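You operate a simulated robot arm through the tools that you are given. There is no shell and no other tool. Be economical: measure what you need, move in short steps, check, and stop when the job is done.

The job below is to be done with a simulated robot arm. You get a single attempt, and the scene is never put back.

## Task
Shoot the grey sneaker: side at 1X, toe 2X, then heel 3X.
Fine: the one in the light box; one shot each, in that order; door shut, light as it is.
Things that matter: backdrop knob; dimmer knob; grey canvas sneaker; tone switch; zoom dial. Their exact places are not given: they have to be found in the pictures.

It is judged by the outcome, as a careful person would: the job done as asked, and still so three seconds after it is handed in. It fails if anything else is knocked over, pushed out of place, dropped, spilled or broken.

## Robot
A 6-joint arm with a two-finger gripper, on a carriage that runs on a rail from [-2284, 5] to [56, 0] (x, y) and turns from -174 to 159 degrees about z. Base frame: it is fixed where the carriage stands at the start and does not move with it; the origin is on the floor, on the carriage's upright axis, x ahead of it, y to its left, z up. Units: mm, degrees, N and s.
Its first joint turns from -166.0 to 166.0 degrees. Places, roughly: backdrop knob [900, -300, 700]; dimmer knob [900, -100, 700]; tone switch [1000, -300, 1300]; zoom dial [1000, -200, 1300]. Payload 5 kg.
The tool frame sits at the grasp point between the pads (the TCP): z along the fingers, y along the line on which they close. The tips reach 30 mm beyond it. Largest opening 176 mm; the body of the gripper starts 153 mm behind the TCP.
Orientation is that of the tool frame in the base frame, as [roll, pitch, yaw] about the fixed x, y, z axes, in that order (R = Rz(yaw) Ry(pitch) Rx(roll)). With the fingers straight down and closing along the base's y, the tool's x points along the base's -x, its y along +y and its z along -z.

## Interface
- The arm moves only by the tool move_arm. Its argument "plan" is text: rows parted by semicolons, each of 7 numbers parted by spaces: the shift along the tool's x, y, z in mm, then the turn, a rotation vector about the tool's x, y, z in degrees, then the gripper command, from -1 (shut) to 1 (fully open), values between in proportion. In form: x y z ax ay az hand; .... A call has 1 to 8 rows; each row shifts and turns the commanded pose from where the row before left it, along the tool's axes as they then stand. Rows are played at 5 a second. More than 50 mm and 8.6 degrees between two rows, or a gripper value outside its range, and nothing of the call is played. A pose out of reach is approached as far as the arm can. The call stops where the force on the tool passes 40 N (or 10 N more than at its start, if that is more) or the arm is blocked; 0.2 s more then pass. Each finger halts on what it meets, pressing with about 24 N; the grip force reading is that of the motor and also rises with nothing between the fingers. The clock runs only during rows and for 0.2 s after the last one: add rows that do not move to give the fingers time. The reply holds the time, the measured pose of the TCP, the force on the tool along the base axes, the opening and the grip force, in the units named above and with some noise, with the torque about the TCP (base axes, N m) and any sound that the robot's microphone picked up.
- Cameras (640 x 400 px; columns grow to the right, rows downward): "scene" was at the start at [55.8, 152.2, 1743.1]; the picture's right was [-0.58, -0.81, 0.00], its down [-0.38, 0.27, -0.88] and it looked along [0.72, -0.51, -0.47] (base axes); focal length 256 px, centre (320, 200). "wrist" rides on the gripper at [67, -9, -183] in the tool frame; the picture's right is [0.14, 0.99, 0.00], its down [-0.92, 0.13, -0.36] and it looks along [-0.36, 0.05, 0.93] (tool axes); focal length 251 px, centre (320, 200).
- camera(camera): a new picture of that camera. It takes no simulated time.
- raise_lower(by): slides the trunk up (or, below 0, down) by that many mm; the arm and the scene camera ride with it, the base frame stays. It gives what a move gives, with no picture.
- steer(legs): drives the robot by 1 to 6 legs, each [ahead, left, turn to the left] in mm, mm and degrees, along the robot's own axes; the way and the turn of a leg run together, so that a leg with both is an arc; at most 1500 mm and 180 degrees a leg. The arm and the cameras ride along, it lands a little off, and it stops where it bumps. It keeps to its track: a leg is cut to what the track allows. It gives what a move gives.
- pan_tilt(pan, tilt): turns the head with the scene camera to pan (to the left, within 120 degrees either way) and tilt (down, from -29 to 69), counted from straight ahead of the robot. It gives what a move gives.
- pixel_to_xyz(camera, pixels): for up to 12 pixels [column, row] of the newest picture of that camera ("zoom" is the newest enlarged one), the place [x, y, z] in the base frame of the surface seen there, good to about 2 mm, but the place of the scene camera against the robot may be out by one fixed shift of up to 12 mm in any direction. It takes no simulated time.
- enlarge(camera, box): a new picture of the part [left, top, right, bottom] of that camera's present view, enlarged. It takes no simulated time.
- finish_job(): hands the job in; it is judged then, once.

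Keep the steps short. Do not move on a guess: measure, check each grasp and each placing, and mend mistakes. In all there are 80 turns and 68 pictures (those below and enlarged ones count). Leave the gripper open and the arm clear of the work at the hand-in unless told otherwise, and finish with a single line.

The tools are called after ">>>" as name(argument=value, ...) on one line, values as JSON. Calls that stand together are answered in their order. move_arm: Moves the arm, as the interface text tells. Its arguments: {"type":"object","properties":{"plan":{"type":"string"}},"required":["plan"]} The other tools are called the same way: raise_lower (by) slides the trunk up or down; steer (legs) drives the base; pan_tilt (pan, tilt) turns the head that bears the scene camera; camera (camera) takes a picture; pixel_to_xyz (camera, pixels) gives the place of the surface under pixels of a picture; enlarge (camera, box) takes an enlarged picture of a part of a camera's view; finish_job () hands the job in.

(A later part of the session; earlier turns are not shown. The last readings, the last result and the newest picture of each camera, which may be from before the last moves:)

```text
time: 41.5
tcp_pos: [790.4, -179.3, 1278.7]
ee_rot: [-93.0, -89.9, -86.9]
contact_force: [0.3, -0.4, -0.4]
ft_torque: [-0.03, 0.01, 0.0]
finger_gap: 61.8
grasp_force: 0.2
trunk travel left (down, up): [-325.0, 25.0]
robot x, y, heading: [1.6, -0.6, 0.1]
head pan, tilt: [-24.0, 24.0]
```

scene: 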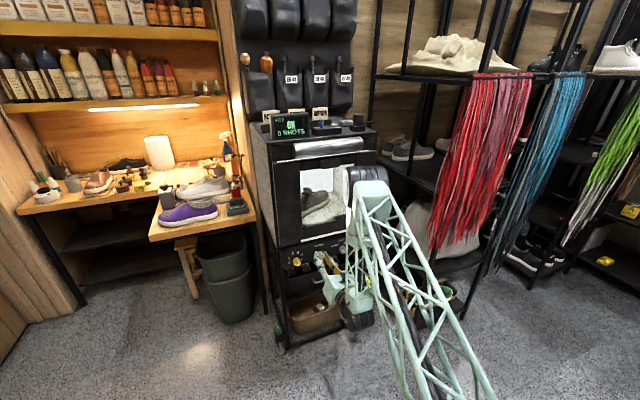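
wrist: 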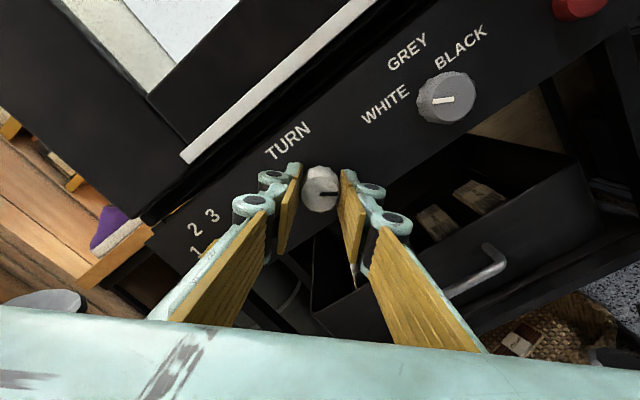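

Now I'll raise clear and pitch the tool back to straight down.

>>> move_arm(plan="45 0 0 0 0 0 -0.3; 45 0 0 0 0 0 -0.3; 40 0 0 0 0 0 -0.3; 0 0 0 0 -8.2 0 -0.3; 0 0 0 0 -8.2 0 -0.3; 0 0 0 0 -8.2 0 -0.3; 0 0 0 0 -8.2 0 -0.3; 0 0 0 0 -8.2 0 -0.3")

>>> move_arm(plan="0 0 0 0 -8.2 0 -0.3; 0 0 0 0 -8.2 0 -0.3; 0 0 0 0 -8.2 0 -0.3; 0 0 0 0 -8.2 0 -0.3; 0 0 0 0 -8.2 0 -0.3; 0 0 0 0 -8 0 -0.3; 0 0 0 0 0 0 -0.3")

>>> steer(legs=[[54, 0, 0]])

>>> camera(camera="scene")

```text
time: 43.3
tcp_pos: [791.2, -179.3, 1409.6]
ee_rot: [180.0, -48.9, -0.1]
contact_force: [1.0, 0.4, -0.6]
ft_torque: [-0.04, 0.02, -0.03]
finger_gap: 61.6
grasp_force: 0.2
trunk travel left (down, up): [-325.0, 25.0]
robot x, y, heading: [1.5, 3.6, 0.0]
head pan, tilt: [-24.0, 24.0]
```

```text
time: 44.9
tcp_pos: [791.3, -178.5, 1409.4]
ee_rot: [180.0, 0.2, 0.1]
contact_force: [-0.4, 0.0, -1.6]
ft_torque: [-0.04, 0.06, 0.01]
finger_gap: 61.5
grasp_force: 0.1
trunk travel left (down, up): [-325.0, 25.0]
robot x, y, heading: [1.2, 2.9, -0.2]
head pan, tilt: [-24.0, 24.0]
```

```text
time: 45.9
tcp_pos: [843.8, -178.7, 1408.1]
ee_rot: [-179.9, 0.0, 0.0]
contact_force: [0.4, -0.5, -0.2]
ft_torque: [-0.03, 0.02, -0.04]
finger_gap: 61.8
grasp_force: 0.0
trunk travel left (down, up): [-325.0, 25.0]
robot x, y, heading: [50.8, -3.0, -0.1]
head pan, tilt: [-24.0, 24.0]
```

```text
35 pictures are left
```

scene: 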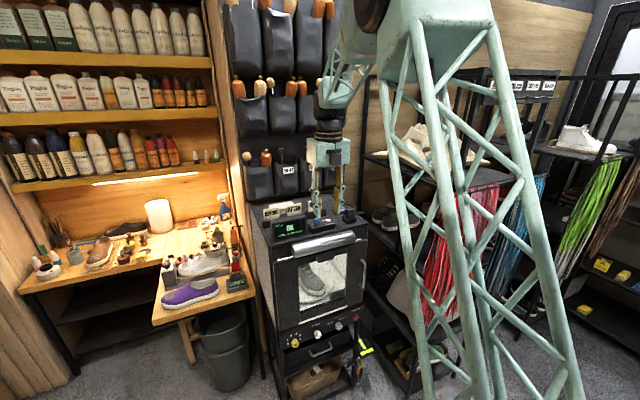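

I'll check the depth of the pocket wall and the cards before moving over the dial.

>>> pixel_to_xyz(camera="scene", pixels=[[285, 180], [262, 180], [285, 115], [290, 170], [293, 205], [300, 95], [295, 60]])

>>> camera(camera="wrist")

```text
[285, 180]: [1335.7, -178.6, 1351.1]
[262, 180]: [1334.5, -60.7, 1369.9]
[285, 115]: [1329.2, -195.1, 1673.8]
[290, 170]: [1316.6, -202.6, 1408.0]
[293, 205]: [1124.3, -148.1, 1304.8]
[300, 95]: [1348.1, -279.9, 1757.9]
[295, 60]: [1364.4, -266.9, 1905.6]
```

```text
34 pictures are left
```

wrist: 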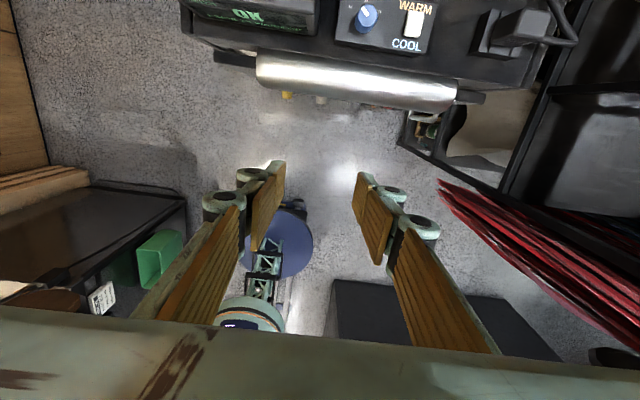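

Clearance is ample. I'll move over the dial, staying high, and measure it again.

>>> move_arm(plan="39 7 0 0 0 0 -0.3; 39 7 0 0 0 0 -0.3; 39 7 0 0 0 0 -0.3; 38 8 0 0 0 0 -0.3; 0 0 25 0 0 0 -0.3; 0 0 0 0 0 0 -0.3")

>>> enlarge(camera="wrist", box=[230, 120, 410, 240])

>>> pixel_to_xyz(camera="wrist", pixels=[[320, 160], [320, 170], [320, 150], [312, 160], [328, 160]])

```text
time: 47.3
tcp_pos: [997.4, -208.9, 1385.7]
ee_rot: [-179.8, 0.0, 0.0]
contact_force: [0.2, 0.0, 0.3]
ft_torque: [-0.01, -0.06, 0.03]
finger_gap: 61.5
grasp_force: 0.0
trunk travel left (down, up): [-325.0, 25.0]
robot x, y, heading: [56.9, 1.2, -0.2]
head pan, tilt: [-24.0, 24.0]
```

```text
3.33 times, centred on (320, 180) of wrist
```

zoom: 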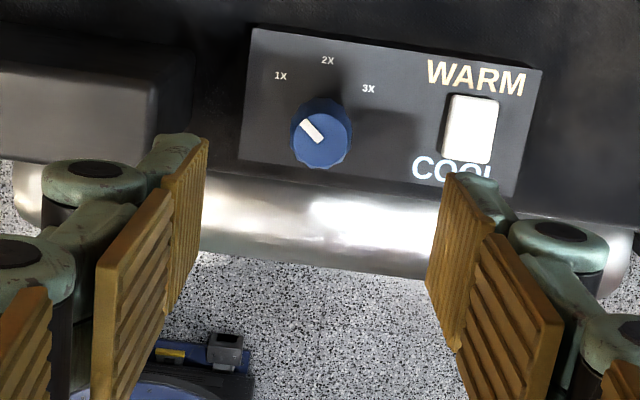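

```text
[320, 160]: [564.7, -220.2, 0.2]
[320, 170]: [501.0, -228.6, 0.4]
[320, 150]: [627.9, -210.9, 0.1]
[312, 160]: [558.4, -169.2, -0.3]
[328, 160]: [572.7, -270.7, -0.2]
```

Labels 1X, 2X and 3X are visible and the pointer is at 1X. I'll get the exact dial centre and nearby obstacles.

>>> pixel_to_xyz(camera="zoom", pixels=[[321, 138], [293, 135], [350, 140], [322, 117], [320, 162], [280, 77], [327, 61], [368, 89], [447, 125], [470, 130], [157, 80], [150, 158]])

```text
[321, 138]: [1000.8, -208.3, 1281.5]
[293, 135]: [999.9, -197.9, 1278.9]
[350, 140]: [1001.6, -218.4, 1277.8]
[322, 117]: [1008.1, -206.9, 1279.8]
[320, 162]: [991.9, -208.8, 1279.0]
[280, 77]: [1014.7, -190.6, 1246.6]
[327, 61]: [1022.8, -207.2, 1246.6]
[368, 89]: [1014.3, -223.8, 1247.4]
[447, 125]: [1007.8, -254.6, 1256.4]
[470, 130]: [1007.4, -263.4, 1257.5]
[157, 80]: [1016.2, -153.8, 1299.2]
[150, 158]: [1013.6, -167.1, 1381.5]
```

Dial centre is [1000,-208,1279]. I'll rotate the gripper 60° so the fingers clear the meter and the tone switch, and open it to about 44 mm.

>>> move_arm(plan="2 -1 0 0 0 7.5 -0.5; 0 0 0 0 0 7.5 -0.5; 0 0 0 0 0 7.5 -0.5; 0 0 0 0 0 7.5 -0.5; 0 0 0 0 0 7.5 -0.5; 0 0 0 0 0 7.5 -0.5; 0 0 0 0 0 7.5 -0.5; 0 0 0 0 0 7.5 -0.5")

>>> move_arm(plan="0 0 35 0 0 0 -0.5; 0 0 30 0 0 0 -0.5; 0 0 0 0 0 0 -0.5")

>>> camera(camera="wrist")

```text
time: 49.1
tcp_pos: [995.4, -216.5, 1383.6]
ee_rot: [-179.2, 0.0, -6.3]
contact_force: [0.5, 0.1, 0.1]
ft_torque: [0.01, 0.0, -0.01]
finger_gap: 44.1
grasp_force: 0.0
out of reach, approached as far as the arm can: row 1, 2, 3, 4, 5, 6, 7, 8
trunk travel left (down, up): [-325.0, 25.0]
robot x, y, heading: [55.9, -1.7, -0.0]
head pan, tilt: [-24.0, 24.0]
```

```text
time: 49.9
tcp_pos: [996.5, -214.7, 1319.3]
ee_rot: [-179.3, -0.1, -6.3]
contact_force: [0.8, -0.1, 0.1]
ft_torque: [0.0, 0.0, 0.0]
finger_gap: 43.8
grasp_force: 0.1
trunk travel left (down, up): [-325.0, 25.0]
robot x, y, heading: [52.1, 2.2, 0.1]
head pan, tilt: [-24.0, 24.0]
```

```text
32 pictures are left
```

wrist: 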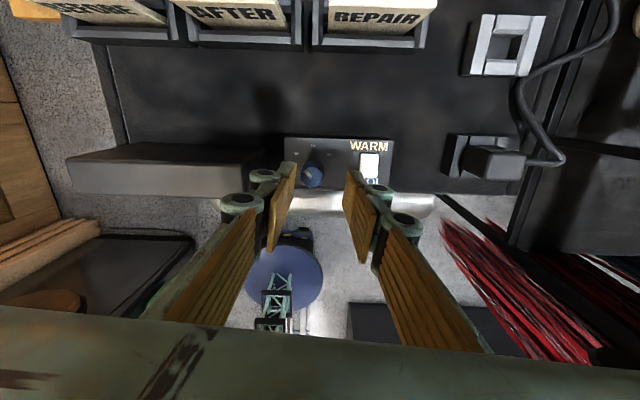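

The gripper can't roll further that way because the joint is at its limit. I'll lift again and roll the other way by about 116°, which gives the same finger line with room to turn clockwise.

>>> move_arm(plan="0 0 -40 0 0 0 -0.5; 0 0 -25 0 0 -8.3 -0.5; 0 0 0 0 0 -8.3 -0.5; 0 0 0 0 0 -8.3 -0.5; 0 0 0 0 0 -8.3 -0.5; 0 0 0 0 0 -8.3 -0.5; 0 0 0 0 0 -8.3 -0.5; 0 0 0 0 0 -8.3 -0.5")

>>> move_arm(plan="0 0 0 0 0 -8.3 -0.5; 0 0 0 0 0 -8.3 -0.5; 0 0 0 0 0 -8.3 -0.5; 0 0 0 0 0 -8.3 -0.5; 0 0 0 0 0 -8.3 -0.5; 0 0 0 0 0 -8.3 -0.5; 0 0 0 0 0 -8.3 -0.5; 0 0 0 0 0 0 -0.5")

```text
time: 51.7
tcp_pos: [997.0, -217.2, 1382.8]
ee_rot: [-179.7, -0.7, 51.9]
contact_force: [0.4, -0.1, -0.6]
ft_torque: [0.0, -0.01, 0.0]
finger_gap: 44.0
grasp_force: 0.0
trunk travel left (down, up): [-325.0, 25.0]
robot x, y, heading: [51.2, -0.2, 0.0]
head pan, tilt: [-24.0, 24.0]
```

```text
time: 53.5
tcp_pos: [997.7, -217.4, 1382.9]
ee_rot: [179.5, -0.8, 110.0]
contact_force: [-0.5, -0.6, -0.6]
ft_torque: [-0.03, 0.02, 0.0]
finger_gap: 44.1
grasp_force: 0.1
trunk travel left (down, up): [-325.0, 25.0]
robot x, y, heading: [51.2, 2.1, -0.0]
head pan, tilt: [-24.0, 24.0]
```

Position is (997.5,-217), and the target is (1000,-208). I'll correct, descend part way, and look.

>>> move_arm(plan="7.6 5.4 20 0 0 0 -0.5; 0 0 30 0 0 0 -0.5; 0 0 0 0 0 0 -0.5")

>>> camera(camera="wrist")

>>> enlarge(camera="scene", box=[265, 160, 365, 240])

```text
time: 54.3
tcp_pos: [998.9, -207.8, 1332.8]
ee_rot: [179.6, -0.8, 109.9]
contact_force: [-0.4, -0.2, 0.5]
ft_torque: [0.02, 0.01, 0.0]
finger_gap: 44.0
grasp_force: 0.0
trunk travel left (down, up): [-325.0, 25.0]
robot x, y, heading: [54.3, -0.9, 0.2]
head pan, tilt: [-24.0, 24.0]
```

```text
31 pictures are left
```

wrist: 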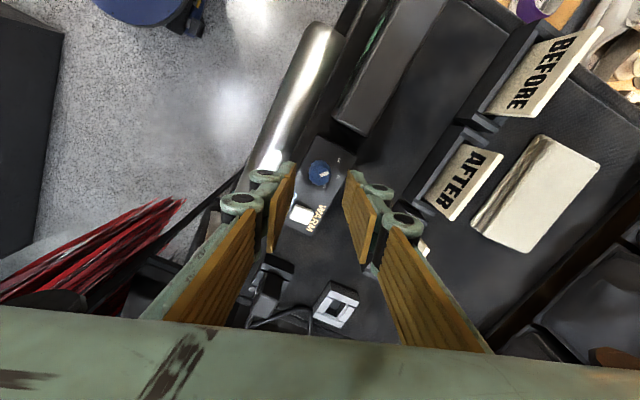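

```text
5.00 times, centred on (315, 200) of scene
```

zoom: 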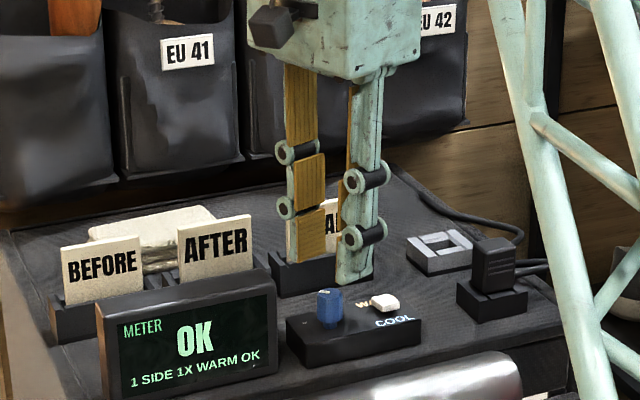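

It is aligned over the dial. I'll descend 46 mm and grip.

>>> move_arm(plan="0 0 25 0 0 0 -0.5; 0 0 21 0 0 0 -0.5; 0 0 0 0 0 0 -0.7; 0 0 0 0 0 0 -0.82; 0 0 0 0 0 0 -0.82; 0 0 0 0 0 0 -0.82")

>>> enlarge(camera="scene", box=[285, 190, 345, 240])

```text
time: 55.7
tcp_pos: [1000.2, -205.9, 1287.9]
ee_rot: [179.6, -0.7, 109.9]
contact_force: [0.9, -0.4, -0.6]
ft_torque: [-0.14, -0.06, 0.01]
finger_gap: 21.2
grasp_force: 45.0
trunk travel left (down, up): [-325.0, 25.0]
robot x, y, heading: [52.1, -0.8, -0.0]
head pan, tilt: [-24.0, 24.0]
```

```text
8.00 times, centred on (315, 215) of scene
```

zoom: 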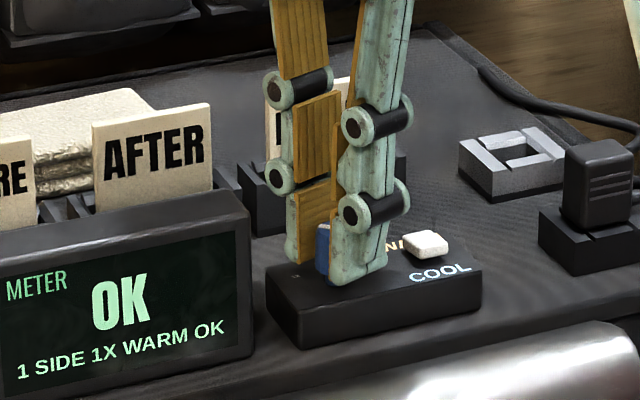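

The dial is gripped at 21 mm, clear of the tone switch. I'll turn it 45° clockwise as seen from above.

>>> move_arm(plan="0 0 0 0 0 7.5 -0.82; 0 0 0 0 0 7.5 -0.82; 0 0 0 0 0 7.5 -0.82; 0 0 0 0 0 7.5 -0.82; 0 0 0 0 0 7.5 -0.82; 0 0 0 0 0 7.5 -0.82; 0 0 0 0 0 0 -0.82")

>>> move_arm(plan="0 0 0 0 0 0 -0.65; 0 0 0 0 0 0 -0.5; 0 0 -30 0 0 0 -0.5; 0 0 -40 0 0 0 -0.5; 0 0 -25 0 0 0 -0.5")

>>> camera(camera="wrist")

```text
time: 57.3
tcp_pos: [1000.4, -208.1, 1288.2]
ee_rot: [-179.8, -0.8, 64.8]
contact_force: [0.6, -3.0, 0.5]
ft_torque: [0.11, -0.16, 0.0]
finger_gap: 21.1
grasp_force: 44.8
trunk travel left (down, up): [-325.0, 25.0]
robot x, y, heading: [50.2, 2.0, 0.1]
head pan, tilt: [-24.0, 24.0]
```

```text
time: 58.5
tcp_pos: [999.3, -209.0, 1383.3]
ee_rot: [-179.8, -0.8, 64.9]
contact_force: [0.2, 0.3, 0.5]
ft_torque: [-0.02, -0.06, -0.01]
finger_gap: 43.8
grasp_force: 0.1
trunk travel left (down, up): [-325.0, 25.0]
robot x, y, heading: [54.2, -2.8, -0.1]
head pan, tilt: [-24.0, 24.0]
```

```text
28 pictures are left
```

wrist: 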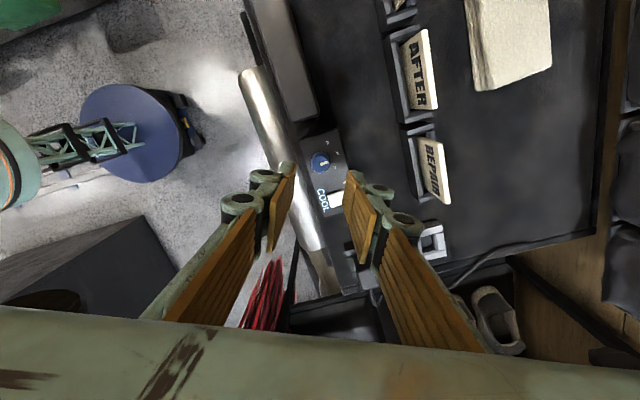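

>>> enlarge(camera="wrist", box=[290, 125, 360, 180])

```text
7.27 times, centred on (325, 152) of wrist
```

zoom: 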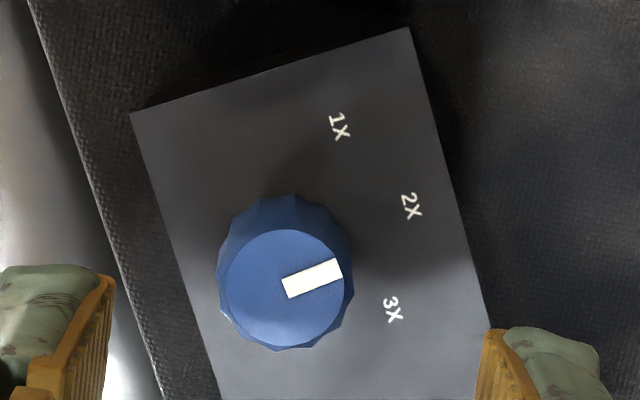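

The dial is at 2X. I'll retreat and set the tool back to horizontal for the PHOTO button.

>>> move_arm(plan="-19 -41 0 0 0 0 -0.5; -19 -41 0 0 0 0 -0.5; -19 -41 0 0 0 0 -0.5; -19 -41 0 0 0 0 -1; 0 0 0 0 0 8.1 -1; 0 0 0 0 0 8.1 -1; 0 0 0 0 0 8.1 -1; 0 0 0 0 0 8.1 -1")

>>> steer(legs=[[-53, 0, 0]])

>>> move_arm(plan="0 0 0 0 0 8.1 -1; 0 0 0 0 0 8.1 -1; 0 0 0 0 0 8.1 -1; 0 0 0 0 0 8.1 -1; 0 0 0 0 8.2 0 -1; 0 0 0 0 8.2 0 -1; 0 0 0 0 8.2 0 -1; 0 0 0 0 8.2 0 -1")

>>> move_arm(plan="0 0 0 0 8.2 0 -1; 0 0 0 0 8.2 0 -1; 0 0 0 0 8.2 0 -1; 0 0 0 0 8.2 0 -1; 0 0 0 0 8.2 0 -1; 0 0 0 0 8.2 0 -1; 0 0 0 0 8 0 -1; 0 0 0 0 0 0 -1")

```text
time: 60.3
tcp_pos: [819.0, -208.8, 1383.3]
ee_rot: [-179.3, -0.5, 32.4]
contact_force: [0.4, -0.3, -1.1]
ft_torque: [0.02, 0.06, 0.01]
finger_gap: 0.0
grasp_force: 23.8
trunk travel left (down, up): [-325.0, 25.0]
robot x, y, heading: [53.9, 0.7, -0.1]
head pan, tilt: [-24.0, 24.0]
```

```text
time: 61.2
tcp_pos: [766.2, -207.3, 1383.3]
ee_rot: [-179.5, -0.5, 32.5]
contact_force: [-1.4, -0.2, 0.4]
ft_torque: [-0.01, -0.08, 0.0]
finger_gap: 0.1
grasp_force: 24.6
trunk travel left (down, up): [-325.0, 25.0]
robot x, y, heading: [0.2, -1.8, -0.1]
head pan, tilt: [-24.0, 24.0]
```

```text
time: 63.0
tcp_pos: [765.6, -206.6, 1383.3]
ee_rot: [-179.3, -33.1, -0.4]
contact_force: [-0.1, 0.6, 0.4]
ft_torque: [-0.04, -0.01, -0.02]
finger_gap: 0.0
grasp_force: 24.3
trunk travel left (down, up): [-325.0, 25.0]
robot x, y, heading: [-2.1, 2.7, -0.0]
head pan, tilt: [-24.0, 24.0]
```

```text
time: 64.8
tcp_pos: [767.4, -207.9, 1381.1]
ee_rot: [-75.9, -89.2, -104.0]
contact_force: [0.6, -0.9, -1.2]
ft_torque: [-0.01, -0.12, 0.13]
finger_gap: 0.0
grasp_force: 24.0
trunk travel left (down, up): [-325.0, 25.0]
robot x, y, heading: [0.3, 1.0, 0.1]
head pan, tilt: [-24.0, 24.0]
```

I'll move over to y -395 while staying back, then lower the trunk.

>>> move_arm(plan="0 47 12 0 0 0 -1; 0 47 12 0 0 0 -1; 0 47 12 0 0 0 -1; 0 46 12 0 0 0 -1; -40 0 0 0 0 0 -1; -40 0 0 0 0 0 -1; 0 0 0 0 0 0 -1")

>>> raise_lower(by=-320)

>>> move_arm(plan="-45 0 0 0 0 0 -1; -45 0 0 0 0 0 -1; -45 0 0 0 0 0 -1; -45 0 0 0 0 0 -1; -45 0 0 0 0 0 -1; -45 0 0 0 0 0 -1; -24 0 0 0 0 0 -1; 0 0 0 0 0 0 -1")

>>> camera(camera="wrist")

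```text
time: 66.4
tcp_pos: [815.1, -395.6, 1298.7]
ee_rot: [-78.5, -89.3, -101.4]
contact_force: [-0.6, -0.7, -1.1]
ft_torque: [-0.01, -0.12, 0.14]
finger_gap: 0.0
grasp_force: 23.8
trunk travel left (down, up): [-325.0, 25.0]
robot x, y, heading: [1.4, 1.1, 0.0]
head pan, tilt: [-24.0, 24.0]
```

```text
time: 69.6
tcp_pos: [814.4, -393.7, 979.2]
ee_rot: [-75.9, -89.2, -104.0]
contact_force: [0.9, 0.5, -0.1]
ft_torque: [0.02, 0.03, -0.03]
finger_gap: 0.0
grasp_force: 24.1
trunk travel left (down, up): [-5.0, 345.0]
robot x, y, heading: [-2.6, 3.2, 0.1]
head pan, tilt: [-24.0, 24.0]
```

```text
time: 71.4
tcp_pos: [815.0, -389.2, 684.9]
ee_rot: [-76.7, -89.2, -103.2]
contact_force: [-0.4, 0.5, 0.0]
ft_torque: [-0.01, -0.03, 0.01]
finger_gap: 0.1
grasp_force: 24.9
trunk travel left (down, up): [-5.0, 345.0]
robot x, y, heading: [1.5, -1.2, 0.0]
head pan, tilt: [-24.0, 24.0]
```

```text
26 pictures are left
```

wrist: 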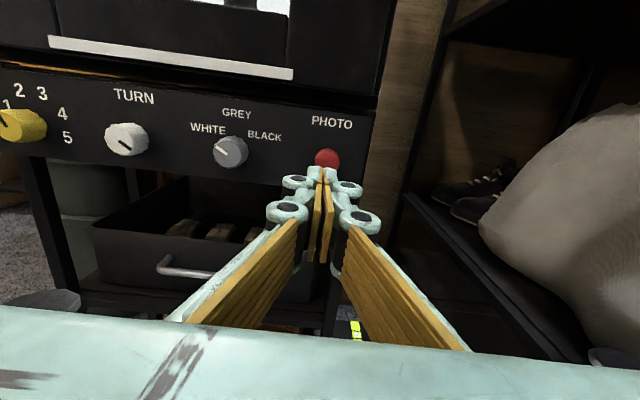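

I'll centre by 6 mm, approach to x≈893, then press in small steps.

>>> move_arm(plan="2 6 0 0 0 0 -1; 0 0 40 0 0 0 -1; 0 0 38 0 0 0 -1; 0 0 3 0 0 0 -1; 0 0 3 0 0 0 -1; 0 0 0 0 0 0 -1")

>>> pan_tilt(pan=-24, tilt=25)

>>> enlarge(camera="scene", box=[250, 110, 370, 240])

```text
time: 72.8
tcp_pos: [900.0, -394.6, 686.4]
ee_rot: [-76.5, -89.2, -103.5]
contact_force: [-2.5, 0.5, -0.6]
ft_torque: [0.02, 0.0, -0.01]
finger_gap: 0.1
grasp_force: 23.6
trunk travel left (down, up): [-5.0, 345.0]
robot x, y, heading: [0.8, -2.3, 0.1]
head pan, tilt: [-24.0, 24.0]
```

```text
time: 73.4
tcp_pos: [900.4, -394.5, 686.4]
ee_rot: [-76.6, -89.2, -103.3]
contact_force: [-2.0, 0.0, 0.4]
ft_torque: [0.0, -0.02, -0.06]
finger_gap: 0.2
grasp_force: 23.9
trunk travel left (down, up): [-5.0, 345.0]
robot x, y, heading: [-0.9, 1.4, 0.1]
head pan, tilt: [-24.0, 25.0]
```

```text
3.08 times, centred on (310, 175) of scene
```

zoom: 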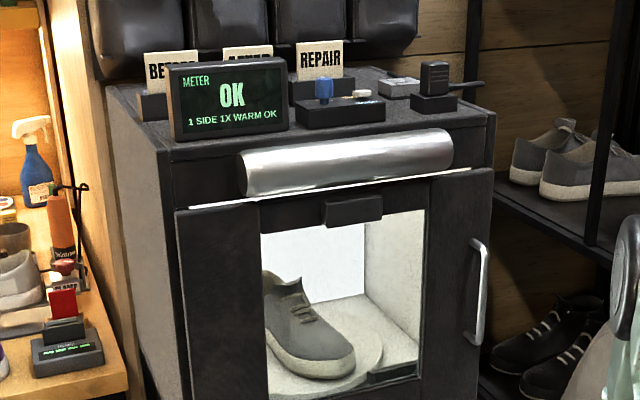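

It hasn't fired yet and the toe is in place. I'll press 2 mm more.

>>> move_arm(plan="0 0 2 0 0 0 -1; 0 0 0 0 0 0 -1")

>>> enlarge(camera="scene", box=[255, 125, 305, 160])

```text
time: 74.0
tcp_pos: [901.4, -395.0, 687.1]
ee_rot: [-76.3, -89.1, -103.7]
contact_force: [-1.8, 0.1, 0.4]
ft_torque: [-0.01, 0.0, 0.0]
finger_gap: 0.0
grasp_force: 23.5
trunk travel left (down, up): [-5.0, 345.0]
robot x, y, heading: [2.1, 1.8, 0.2]
head pan, tilt: [-24.0, 25.0]
heard: click
```

```text
11.43 times, centred on (280, 142) of scene
```

zoom: 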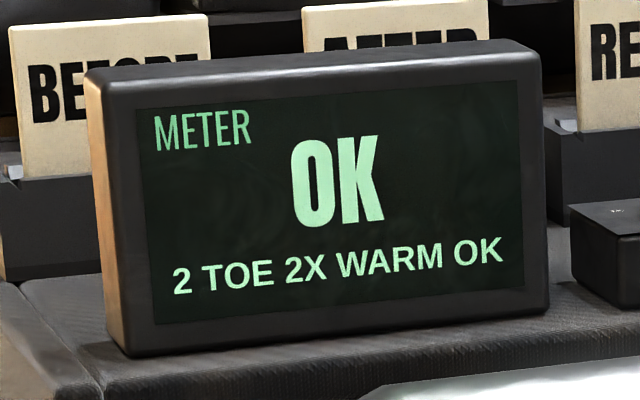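

Shot 2 was taken: "2 TOE 2X WARM OK". I'll retract and go to the TURN knob for the first of two 90° turns.

>>> move_arm(plan="0 0 -35 0 0 0 -1; 0 0 -35 0 0 0 -1; 0 -45 0 0 0 0 -1; 0 -45 0 0 0 0 -1; 0 -45 0 0 0 0 -1; 0 -45 0 0 0 0 -0.8; 0 -41.5 0 0 0 0 -0.3; 0 0 0 0 0 -8 -0.3")

>>> move_arm(plan="0 0 0 0 0 -8 -0.3; 0 0 0 0 0 -8 -0.3; 0 0 0 0 0 -8 -0.3; 0 0 0 0 0 -8 -0.3; 0 0 0 0 0 -5 -0.3; 0 0 0 0 0 0 -0.3")

>>> camera(camera="wrist")

>>> pixel_to_xyz(camera="wrist", pixels=[[320, 166], [310, 166], [330, 166], [320, 156], [320, 176]])

```text
time: 75.8
tcp_pos: [832.1, -172.2, 689.5]
ee_rot: [88.6, -82.9, 91.5]
contact_force: [-0.4, -0.5, -0.4]
ft_torque: [0.01, -0.01, -0.01]
finger_gap: 61.5
grasp_force: 0.1
trunk travel left (down, up): [-5.0, 345.0]
robot x, y, heading: [1.9, -3.7, 0.2]
head pan, tilt: [-24.0, 25.0]
```

```text
time: 77.2
tcp_pos: [830.3, -173.8, 689.7]
ee_rot: [89.7, -45.8, 90.3]
contact_force: [0.1, 0.7, 1.0]
ft_torque: [0.0, 0.0, 0.02]
finger_gap: 61.6
grasp_force: 0.2
trunk travel left (down, up): [-5.0, 345.0]
robot x, y, heading: [-1.5, -0.0, 0.3]
head pan, tilt: [-24.0, 25.0]
```

```text
23 pictures are left
```

wrist: 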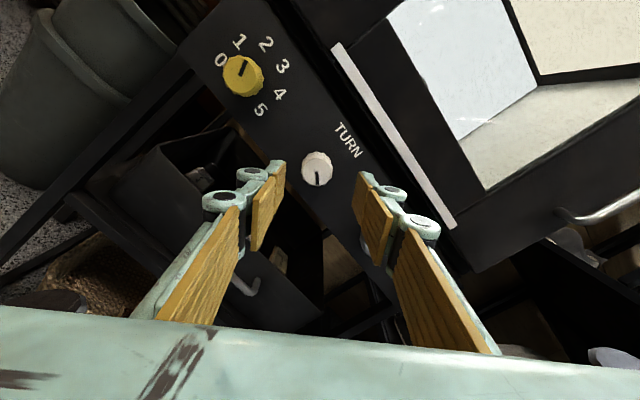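

```text
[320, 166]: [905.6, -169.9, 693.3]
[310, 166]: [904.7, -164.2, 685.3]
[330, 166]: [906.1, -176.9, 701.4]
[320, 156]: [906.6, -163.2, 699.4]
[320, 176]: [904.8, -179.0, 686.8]
```

I'll lower 2.5 mm to centre, then grip and turn 90° clockwise.

>>> move_arm(plan="-1.8 -1.8 36 0 0 0 -0.3; 0 0 35 0 0 0 -0.3; 0 0 0 0 0 0 -0.6; 0 0 0 0 0 0 -0.75; 0 0 0 0 0 0 -0.75; 0 0 0 0 0 8.2 -0.75; 0 0 0 0 0 8.2 -0.75; 0 0 0 0 0 8.2 -0.75")

>>> move_arm(plan="0 0 0 0 0 8.2 -0.75; 0 0 0 0 0 8.2 -0.75; 0 0 0 0 0 8.2 -0.75; 0 0 0 0 0 8.2 -0.75; 0 0 0 0 0 8.2 -0.75; 0 0 0 0 0 8.2 -0.75; 0 0 0 0 0 8.2 -0.75; 0 0 0 0 0 8 -0.75")

>>> enlarge(camera="scene", box=[280, 160, 360, 240])

```text
time: 79.0
tcp_pos: [902.1, -172.0, 685.3]
ee_rot: [90.0, -70.5, 90.3]
contact_force: [-8.6, 13.9, -16.2]
ft_torque: [-0.01, 0.16, 0.45]
finger_gap: 32.4
grasp_force: 45.0
trunk travel left (down, up): [-5.0, 345.0]
robot x, y, heading: [-5.1, -0.5, 0.1]
head pan, tilt: [-24.0, 25.0]
```

```text
time: 80.8
tcp_pos: [903.0, -176.1, 690.7]
ee_rot: [-89.3, -44.2, -90.4]
contact_force: [7.5, 7.0, 9.0]
ft_torque: [-0.23, -0.28, -0.29]
finger_gap: 32.7
grasp_force: 45.0
trunk travel left (down, up): [-5.0, 345.0]
robot x, y, heading: [0.8, 1.4, 0.3]
head pan, tilt: [-24.0, 25.0]
```

```text
5.00 times, centred on (320, 200) of scene
```

zoom: 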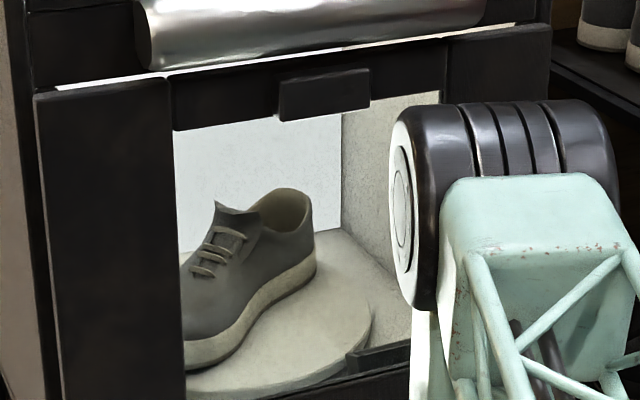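

The shoe seems to have turned less than 90°. I'll check the knob's pointer and the sole line.

>>> pixel_to_xyz(camera="zoom", pixels=[[200, 368], [215, 358], [230, 342], [250, 320], [270, 306], [290, 294], [308, 282], [316, 262]])

>>> camera(camera="wrist")

```text
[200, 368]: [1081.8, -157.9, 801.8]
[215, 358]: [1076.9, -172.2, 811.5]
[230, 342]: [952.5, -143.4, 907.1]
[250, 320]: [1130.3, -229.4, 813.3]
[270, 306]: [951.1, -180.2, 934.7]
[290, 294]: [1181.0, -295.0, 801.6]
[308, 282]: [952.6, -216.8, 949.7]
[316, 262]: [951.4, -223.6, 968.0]
```

```text
21 pictures are left
```

wrist: 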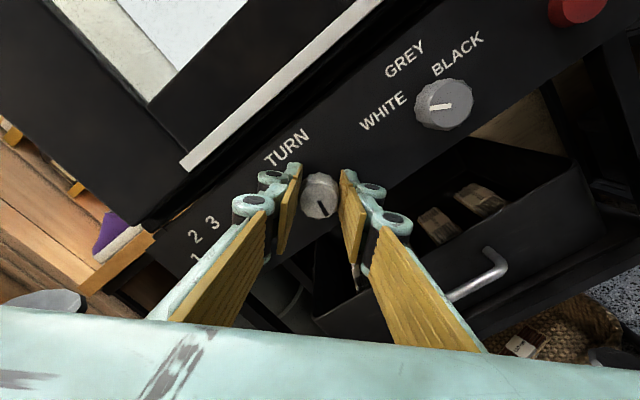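

The sole line shows only 54° of turn, so the knob hit a stop at 180° and the grip slipped. The heel position lies the other way, 234° counter-clockwise from here. I'll release and check that the tool springs back to centre.

>>> move_arm(plan="0 0 0 0 0 0 -0.6; 0 0 0 0 0 0 -0.4; 0 0 0 0 0 0 -0.4; 0 0 0 0 0 0 -0.4")

```text
time: 81.8
tcp_pos: [901.8, -174.9, 688.1]
ee_rot: [-89.8, -44.2, -90.1]
contact_force: [0.7, -0.3, -0.6]
ft_torque: [0.0, -0.03, -0.01]
finger_gap: 52.7
grasp_force: 0.0
trunk travel left (down, up): [-5.0, 345.0]
robot x, y, heading: [-2.2, -1.7, 0.1]
head pan, tilt: [-24.0, 25.0]
```

I'll recentre by 2 mm, grip again, and turn counter-clockwise 180°.

>>> move_arm(plan="-2 0 0 0 0 0 -0.4; 0 0 0 0 0 0 -0.6; 0 0 0 0 0 0 -0.8; 0 0 0 0 0 0 -0.8; 0 0 0 0 0 -8.2 -0.8; 0 0 0 0 0 -8.2 -0.8; 0 0 0 0 0 -8.2 -0.8; 0 0 0 0 0 -8.2 -0.8")

>>> move_arm(plan="0 0 0 0 0 -8.2 -0.8; 0 0 0 0 0 -8.2 -0.8; 0 0 0 0 0 -8.2 -0.8; 0 0 0 0 0 -8.2 -0.8; 0 0 0 0 0 -8.2 -0.8; 0 0 0 0 0 -8.2 -0.8; 0 0 0 0 0 -8.2 -0.8; 0 0 0 0 0 -8.2 -0.8")

>>> enlarge(camera="scene", box=[280, 160, 360, 240])

```text
time: 83.6
tcp_pos: [901.5, -172.3, 686.4]
ee_rot: [-89.0, -77.2, -91.0]
contact_force: [1.6, 3.8, 6.6]
ft_torque: [-0.01, 0.09, 0.1]
finger_gap: 32.3
grasp_force: 45.2
trunk travel left (down, up): [-5.0, 345.0]
robot x, y, heading: [4.1, -0.3, -0.1]
head pan, tilt: [-24.0, 25.0]
```

```text
time: 85.4
tcp_pos: [902.2, -173.7, 687.0]
ee_rot: [89.7, -37.3, 90.3]
contact_force: [1.1, 2.4, 8.5]
ft_torque: [-0.01, -0.22, 0.27]
finger_gap: 32.2
grasp_force: 44.8
trunk travel left (down, up): [-5.0, 345.0]
robot x, y, heading: [-0.3, -1.0, 0.1]
head pan, tilt: [-24.0, 25.0]
```

```text
5.00 times, centred on (320, 200) of scene
```

zoom: 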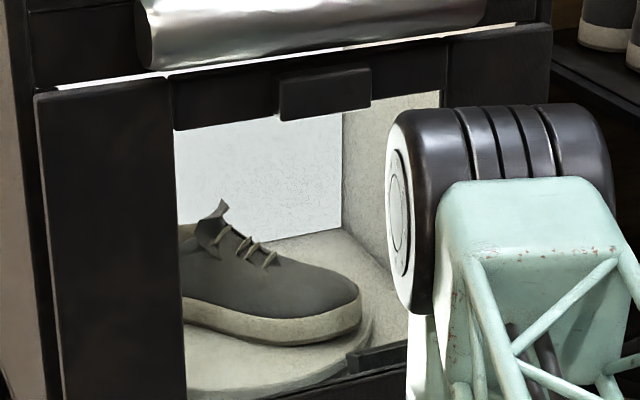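

Turning fine: the knob is now near 82°, and the heel is at -54°. I'll continue counter-clockwise, watching for limits.

>>> move_arm(plan="0 0 0 0 0 -8.2 -0.8; 0 0 0 0 0 -8.2 -0.8; 0 0 0 0 0 -8.2 -0.8; 0 0 0 0 0 -8.2 -0.8; 0 0 0 0 0 -8.2 -0.8; 0 0 0 0 0 -8.2 -0.8; 0 0 0 0 0 -8.2 -0.8; 0 0 0 0 0 -8.2 -0.8")

>>> move_arm(plan="0 0 0 0 0 -8.2 -0.8; 0 0 0 0 0 -8.2 -0.8; 0 0 0 0 0 -8.2 -0.8; 0 0 0 0 0 0 -0.8")

>>> enlarge(camera="scene", box=[280, 160, 360, 240])

```text
time: 87.2
tcp_pos: [901.8, -172.9, 688.2]
ee_rot: [89.7, 28.4, 90.0]
contact_force: [6.4, -4.0, 12.7]
ft_torque: [0.0, -0.01, 0.01]
finger_gap: 32.5
grasp_force: 45.1
trunk travel left (down, up): [-5.0, 345.0]
robot x, y, heading: [2.5, -3.5, 0.1]
head pan, tilt: [-24.0, 25.0]
```

```text
time: 88.2
tcp_pos: [901.6, -172.8, 686.7]
ee_rot: [89.5, 52.9, 89.8]
contact_force: [11.3, -1.1, 16.6]
ft_torque: [0.01, -0.33, -0.26]
finger_gap: 32.3
grasp_force: 45.4
trunk travel left (down, up): [-5.0, 345.0]
robot x, y, heading: [-0.3, -2.3, -0.2]
head pan, tilt: [-24.0, 25.0]
```

```text
5.00 times, centred on (320, 200) of scene
```

zoom: 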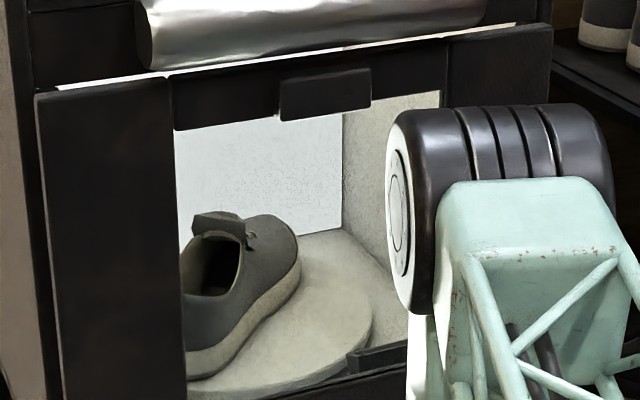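

The knob is at about -9°, with 45° more needed. The joint should have room, so I'll continue.

>>> move_arm(plan="0 0 0 0 0 -7.5 -0.8; 0 0 0 0 0 -7.5 -0.8; 0 0 0 0 0 -7.5 -0.8; 0 0 0 0 0 -7.5 -0.8; 0 0 0 0 0 -7.5 -0.8; 0 0 0 0 0 -7.9 -0.8; 0 0 0 0 0 0 -0.8")

>>> enlarge(camera="scene", box=[280, 160, 360, 240])

>>> pixel_to_xyz(camera="zoom", pixels=[[190, 350], [205, 345], [220, 342], [240, 335], [255, 320], [262, 300], [268, 285], [275, 265], [280, 250]])

```text
time: 89.8
tcp_pos: [907.2, -171.1, 684.6]
ee_rot: [90.2, 78.3, 89.9]
contact_force: [-32.8, -5.8, -11.0]
ft_torque: [0.0, 0.23, -0.16]
finger_gap: 31.9
grasp_force: 45.4
out of reach, approached as far as the arm can: row 4, 5, 6
trunk travel left (down, up): [-5.0, 345.0]
robot x, y, heading: [1.5, 1.2, 0.1]
head pan, tilt: [-24.0, 25.0]
```

```text
5.00 times, centred on (320, 200) of scene
```

zoom: 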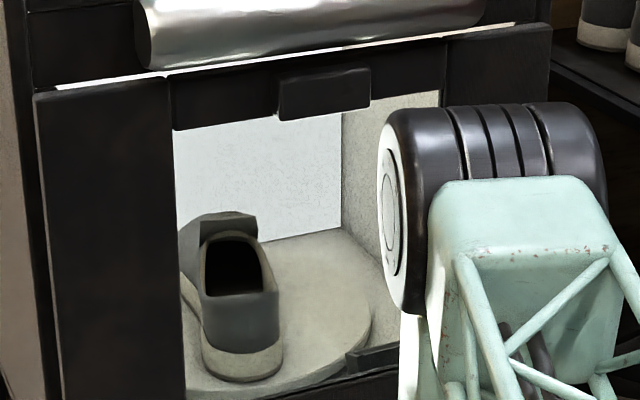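

```text
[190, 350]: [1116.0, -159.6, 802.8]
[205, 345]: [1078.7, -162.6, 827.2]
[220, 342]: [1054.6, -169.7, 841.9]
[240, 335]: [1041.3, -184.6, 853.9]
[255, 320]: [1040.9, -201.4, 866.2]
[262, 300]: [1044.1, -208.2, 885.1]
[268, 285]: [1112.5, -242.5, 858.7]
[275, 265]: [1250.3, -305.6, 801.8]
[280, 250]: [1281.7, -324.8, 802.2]
```

The arm hit its limit at about -34°, and about 20° is left. I'll release, recentre, roll back 60° and regrip.

>>> move_arm(plan="0 0 -5 0 0 0 -0.6; 0 0 0 0 0 0 -0.4; 0 0 0 0 0 0 -0.4; 0 0 -40 0 0 0 -0.4; 0 0 -30 0 0 8.4 -0.4; 0 0 0 0 0 8.4 -0.4; 0 0 0 0 0 8.4 -0.4; 0 0 0 0 0 8.4 -0.4")

>>> move_arm(plan="0 0 0 0 0 8.4 -0.4; 0 0 0 0 0 8.4 -0.4; 0 0 0 0 0 8.4 -0.4; 0 0 0 0 0 8.4 -0.4; 0 0 0 0 0 8.4 -0.4; 0 0 0 0 0 8.4 -0.4; 0 0 0 0 0 8.4 -0.4; 0 0 0 0 0 8.4 -0.4")

```text
time: 91.6
tcp_pos: [842.6, -166.5, 688.3]
ee_rot: [89.8, 44.5, 89.7]
contact_force: [-0.2, -0.2, 0.2]
ft_torque: [0.01, 0.02, 0.01]
finger_gap: 52.9
grasp_force: 0.0
out of reach, approached as far as the arm can: row 4
trunk travel left (down, up): [-5.0, 345.0]
robot x, y, heading: [-3.3, -0.2, 0.1]
head pan, tilt: [-24.0, 25.0]
```

```text
time: 93.4
tcp_pos: [842.8, -166.0, 689.3]
ee_rot: [89.8, -22.6, 89.9]
contact_force: [0.2, 0.5, 0.4]
ft_torque: [-0.03, 0.02, 0.02]
finger_gap: 52.9
grasp_force: 0.1
trunk travel left (down, up): [-5.0, 345.0]
robot x, y, heading: [0.8, -2.3, -0.1]
head pan, tilt: [-24.0, 25.0]
```

I'll recentre (7.7 mm), advance, grip, and turn about 20° counter-clockwise.

>>> move_arm(plan="-7.7 0.4 0 0 0 0 -0.4; 0 0 30 0 0 0 -0.4; 0 0 28 0 0 0 -0.4; 0 0 0 0 0 0 -0.6; 0 0 0 0 0 0 -0.8; 0 0 0 0 0 0 -0.8; 0 0 0 0 0 -8 -0.8; 0 0 0 0 0 -8 -0.8")

>>> move_arm(plan="0 0 0 0 0 -4 -0.8; 0 0 0 0 0 0 -0.8")

>>> enlarge(camera="scene", box=[280, 160, 360, 240])

>>> pixel_to_xyz(camera="zoom", pixels=[[190, 300], [200, 320], [205, 350], [215, 372], [230, 380], [250, 382], [270, 378], [282, 368], [285, 350], [180, 280], [190, 330], [205, 375]])

```text
time: 95.2
tcp_pos: [900.7, -174.5, 686.9]
ee_rot: [89.9, -6.5, 89.9]
contact_force: [5.4, -5.7, 7.4]
ft_torque: [0.04, -0.14, 0.02]
finger_gap: 32.9
grasp_force: 45.1
trunk travel left (down, up): [-5.0, 345.0]
robot x, y, heading: [4.5, 2.6, 0.1]
head pan, tilt: [-24.0, 25.0]
```

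```text
time: 95.8
tcp_pos: [902.0, -174.1, 686.9]
ee_rot: [89.8, -2.6, 89.8]
contact_force: [6.3, -5.8, 10.7]
ft_torque: [0.02, -0.12, -0.23]
finger_gap: 32.8
grasp_force: 45.2
trunk travel left (down, up): [-5.0, 345.0]
robot x, y, heading: [-2.3, -0.5, -0.1]
head pan, tilt: [-24.0, 25.0]
```

```text
5.00 times, centred on (320, 200) of scene
```

zoom: 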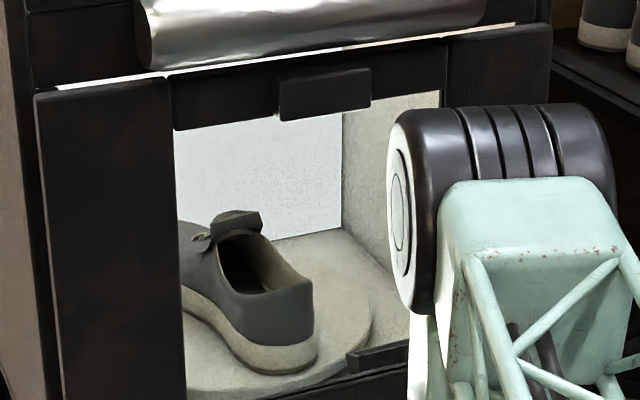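

```text
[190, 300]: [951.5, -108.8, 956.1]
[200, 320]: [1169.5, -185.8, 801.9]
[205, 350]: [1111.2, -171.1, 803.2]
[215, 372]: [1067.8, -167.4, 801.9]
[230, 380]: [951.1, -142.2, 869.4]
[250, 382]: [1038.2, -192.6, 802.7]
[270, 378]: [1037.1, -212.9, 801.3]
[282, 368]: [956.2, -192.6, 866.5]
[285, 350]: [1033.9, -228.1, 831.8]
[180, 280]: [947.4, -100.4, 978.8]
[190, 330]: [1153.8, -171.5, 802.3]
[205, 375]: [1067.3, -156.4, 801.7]
```

I'll probe the left sole edge to get the heading.

>>> pixel_to_xyz(camera="zoom", pixels=[[188, 316], [195, 321], [205, 328], [215, 338], [225, 349], [235, 360], [245, 368], [260, 373], [280, 374], [300, 370], [312, 360], [317, 345]])

```text
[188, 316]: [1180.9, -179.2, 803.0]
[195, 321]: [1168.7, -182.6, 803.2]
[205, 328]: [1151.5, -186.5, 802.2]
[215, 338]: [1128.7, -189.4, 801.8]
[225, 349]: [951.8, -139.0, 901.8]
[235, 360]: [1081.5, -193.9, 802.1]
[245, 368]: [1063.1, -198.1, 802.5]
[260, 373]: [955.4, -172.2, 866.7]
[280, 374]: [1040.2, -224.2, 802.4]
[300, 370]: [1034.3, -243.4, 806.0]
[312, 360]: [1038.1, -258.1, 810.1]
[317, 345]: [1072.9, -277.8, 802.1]
```

The heel now faces front, within about 3°. I'll release, back off, square the roll, and go up.

>>> move_arm(plan="0 0 0 0 0 0 -0.6; 0 0 0 0 0 0 -0.4; 0 0 0 0 0 0 -0.4; 0 0 -40 0 0 0 -0.4; 0 0 -40 0 0 -2.6 -0.5; 0 45 0 0 0 0 -0.5; 0 45 0 0 0 0 -0.5; 0 45 0 0 0 0 -0.5")

>>> move_arm(plan="0 45 0 0 0 0 -0.5; 0 45 0 0 0 0 -0.5; 0 45 0 0 0 0 -0.5; 0 45 -5 0 0 0 -0.5; 0 45 -5 0 0 0 -0.5; 0 45 -5 0 0 0 -0.5; 0 0 0 0 0 0 -0.5")

>>> raise_lower(by=320)

```text
time: 97.6
tcp_pos: [820.9, -174.1, 819.7]
ee_rot: [89.9, 0.0, 89.9]
contact_force: [1.7, -1.0, -2.3]
ft_torque: [-0.01, -0.3, 0.1]
finger_gap: 44.0
grasp_force: 0.2
trunk travel left (down, up): [-5.0, 345.0]
robot x, y, heading: [-1.2, 1.2, -0.0]
head pan, tilt: [-24.0, 25.0]
```

```text
time: 99.2
tcp_pos: [803.4, -173.1, 1090.8]
ee_rot: [89.8, 0.1, 89.8]
contact_force: [-0.9, 0.4, 1.2]
ft_torque: [0.02, 0.08, -0.04]
finger_gap: 43.8
grasp_force: 0.0
trunk travel left (down, up): [-5.0, 345.0]
robot x, y, heading: [2.3, 1.2, 0.3]
head pan, tilt: [-24.0, 25.0]
```

```text
time: 102.4
tcp_pos: [804.7, -172.6, 1409.5]
ee_rot: [89.8, 0.0, 89.9]
contact_force: [0.0, 0.6, 0.5]
ft_torque: [-0.01, 0.02, -0.02]
finger_gap: 44.0
grasp_force: 0.0
trunk travel left (down, up): [-325.0, 25.0]
robot x, y, heading: [3.7, 1.2, 0.0]
head pan, tilt: [-24.0, 25.0]
```

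Now I'll pitch down about the tool's x, roll to yaw 110, and drive forward.

>>> move_arm(plan="0 0 0 8.2 0 0 -0.5; 0 0 0 8.2 0 0 -0.5; 0 0 0 8.2 0 0 -0.5; 0 0 0 8.2 0 0 -0.5; 0 0 0 8.2 0 0 -0.5; 0 0 0 8.2 0 0 -0.5; 0 0 0 8.2 0 0 -0.5; 0 0 0 8.2 0 0 -0.5")

>>> move_arm(plan="0 0 0 8.2 0 0 -0.5; 0 0 0 8.2 0 0 -0.5; 0 0 0 8 0 0 -0.5; 0 0 0 0 0 -8 -0.5; 0 0 0 0 0 -8 -0.5; 0 0 0 0 0 -4 -0.5; 0 0 0 0 0 0 -0.5")

>>> steer(legs=[[54, 0, 0]])

```text
time: 104.4
tcp_pos: [869.5, -85.3, 1464.5]
ee_rot: [141.1, -15.9, 94.1]
contact_force: [0.9, 0.8, 0.2]
ft_torque: [-0.02, 0.03, -0.06]
finger_gap: 44.2
grasp_force: 0.1
trunk travel left (down, up): [-325.0, 25.0]
robot x, y, heading: [-1.6, -1.8, 0.0]
head pan, tilt: [-24.0, 25.0]
stopped in row 8: the arm was blocked; the commanded pose is now the measured one
```

```text
time: 106.0
tcp_pos: [869.7, -85.6, 1464.4]
ee_rot: [161.0, -10.2, 114.0]
contact_force: [-0.8, 0.3, 0.7]
ft_torque: [-0.02, -0.07, -0.04]
finger_gap: 44.0
grasp_force: 0.0
trunk travel left (down, up): [-325.0, 25.0]
robot x, y, heading: [-1.1, -1.8, -0.0]
head pan, tilt: [-24.0, 25.0]
```

```text
time: 106.9
tcp_pos: [923.4, -85.3, 1463.1]
ee_rot: [161.1, -10.3, 113.9]
contact_force: [1.6, 0.5, 0.2]
ft_torque: [0.03, 0.06, 0.06]
finger_gap: 44.0
grasp_force: 0.1
trunk travel left (down, up): [-325.0, 25.0]
robot x, y, heading: [53.3, -2.1, -0.3]
head pan, tilt: [-24.0, 25.0]
```

The arm was blocked partway and the pose drifted, but nothing felt contact. I'll look at the scene before correcting.

>>> camera(camera="scene")

```text
16 pictures are left
```

scene: 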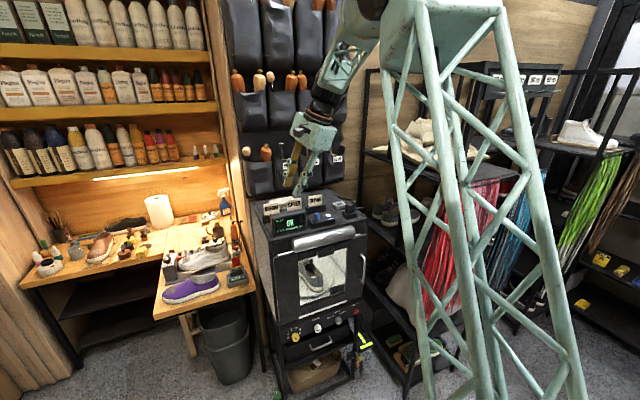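

Nothing was disturbed. I'll level the tool in small rotations.

>>> move_arm(plan="0 0 0 6.3 0 0 -0.5; 0 0 0 6.3 0 0 -0.5; 0 0 0 6.3 0 0 -0.5; 0 0 0 0 -5.15 0 -0.5; 0 0 0 0 -5.15 0 -0.5; 0 0 0 0 0 3.9 -0.5; 0 0 0 0 0 0 -0.5")

```text
time: 108.5
tcp_pos: [923.9, -84.9, 1464.5]
ee_rot: [179.9, 0.0, 110.0]
contact_force: [0.6, -0.5, 0.5]
ft_torque: [0.08, -0.06, 0.0]
finger_gap: 43.9
grasp_force: 0.0
trunk travel left (down, up): [-325.0, 25.0]
robot x, y, heading: [54.0, 0.4, 0.4]
head pan, tilt: [-24.0, 25.0]
```

It's level. I'll move over the dial at [1000,-208], staying high, then down to 1383.

>>> move_arm(plan="-35.4 7.3 0 0 0 0 -0.5; -35.4 7.3 0 0 0 0 -0.5; -35.4 7.3 0 0 0 0 -0.5; -35.4 7.4 0 0 0 0 -0.5; 0 0 45 0 0 0 -0.5; 0 0 45 0 0 0 -0.5; 0 0 0 0 0 0 -0.5")

>>> enlarge(camera="wrist", box=[260, 120, 380, 220])

```text
time: 110.1
tcp_pos: [997.3, -207.2, 1374.7]
ee_rot: [180.0, 0.1, 109.9]
contact_force: [0.6, -1.0, -0.9]
ft_torque: [0.03, 0.05, 0.03]
finger_gap: 43.7
grasp_force: 0.0
trunk travel left (down, up): [-325.0, 25.0]
robot x, y, heading: [52.9, 3.7, -0.0]
head pan, tilt: [-24.0, 25.0]
```

```text
4.00 times, centred on (320, 170) of wrist
```

zoom: 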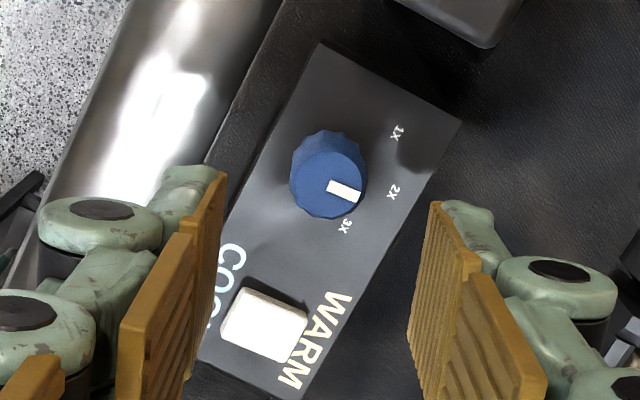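

The dial still reads 2X. I'll centre by 2 mm, descend to 1287 and grip.

>>> move_arm(plan="-1.8 2 30 0 0 0 -0.5; 0 0 30 0 0 0 -0.5; 0 0 27 0 0 0 -0.5; 0 0 0 0 0 0 -0.7; 0 0 0 0 0 0 -0.82; 0 0 0 0 0 0 -0.82; 0 0 0 0 0 0 -0.82")

>>> move_arm(plan="0 0 0 0 0 7.5 -0.82; 0 0 0 0 0 7.5 -0.82; 0 0 0 0 0 7.5 -0.82; 0 0 0 0 0 7.5 -0.82; 0 0 0 0 0 7.5 -0.82; 0 0 0 0 0 7.5 -0.82; 0 0 0 0 0 0 -0.82")

>>> move_arm(plan="0 0 0 0 0 0 -0.65; 0 0 0 0 0 0 -0.5; 0 0 -30 0 0 0 -0.5; 0 0 -40 0 0 0 -0.5; 0 0 -25 0 0 0 -0.5")

>>> enlarge(camera="wrist", box=[280, 115, 370, 190])

```text
time: 111.7
tcp_pos: [1001.0, -208.3, 1286.4]
ee_rot: [179.9, 0.1, 110.1]
contact_force: [0.2, 1.7, 5.9]
ft_torque: [-0.03, 0.0, -0.02]
finger_gap: 20.8
grasp_force: 44.8
trunk travel left (down, up): [-325.0, 25.0]
robot x, y, heading: [54.0, 0.8, -0.1]
head pan, tilt: [-24.0, 25.0]
```

```text
time: 113.3
tcp_pos: [999.2, -209.5, 1287.3]
ee_rot: [-180.0, 0.1, 64.8]
contact_force: [-23.0, 9.5, -7.6]
ft_torque: [0.62, 0.51, 0.0]
finger_gap: 20.6
grasp_force: 45.0
trunk travel left (down, up): [-325.0, 25.0]
robot x, y, heading: [55.3, -4.6, -0.2]
head pan, tilt: [-24.0, 25.0]
```

```text
time: 114.5
tcp_pos: [1000.0, -209.7, 1382.6]
ee_rot: [-180.0, -0.1, 65.1]
contact_force: [-0.3, -1.0, 0.5]
ft_torque: [-0.03, -0.07, 0.01]
finger_gap: 43.9
grasp_force: 0.1
trunk travel left (down, up): [-325.0, 25.0]
robot x, y, heading: [56.4, 1.5, 0.1]
head pan, tilt: [-24.0, 25.0]
```

```text
5.33 times, centred on (325, 152) of wrist
```

zoom: 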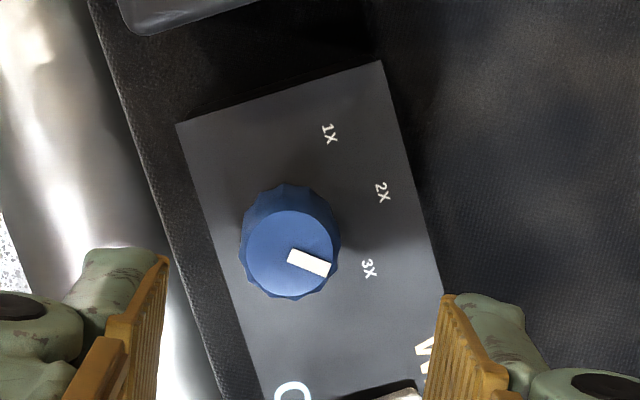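

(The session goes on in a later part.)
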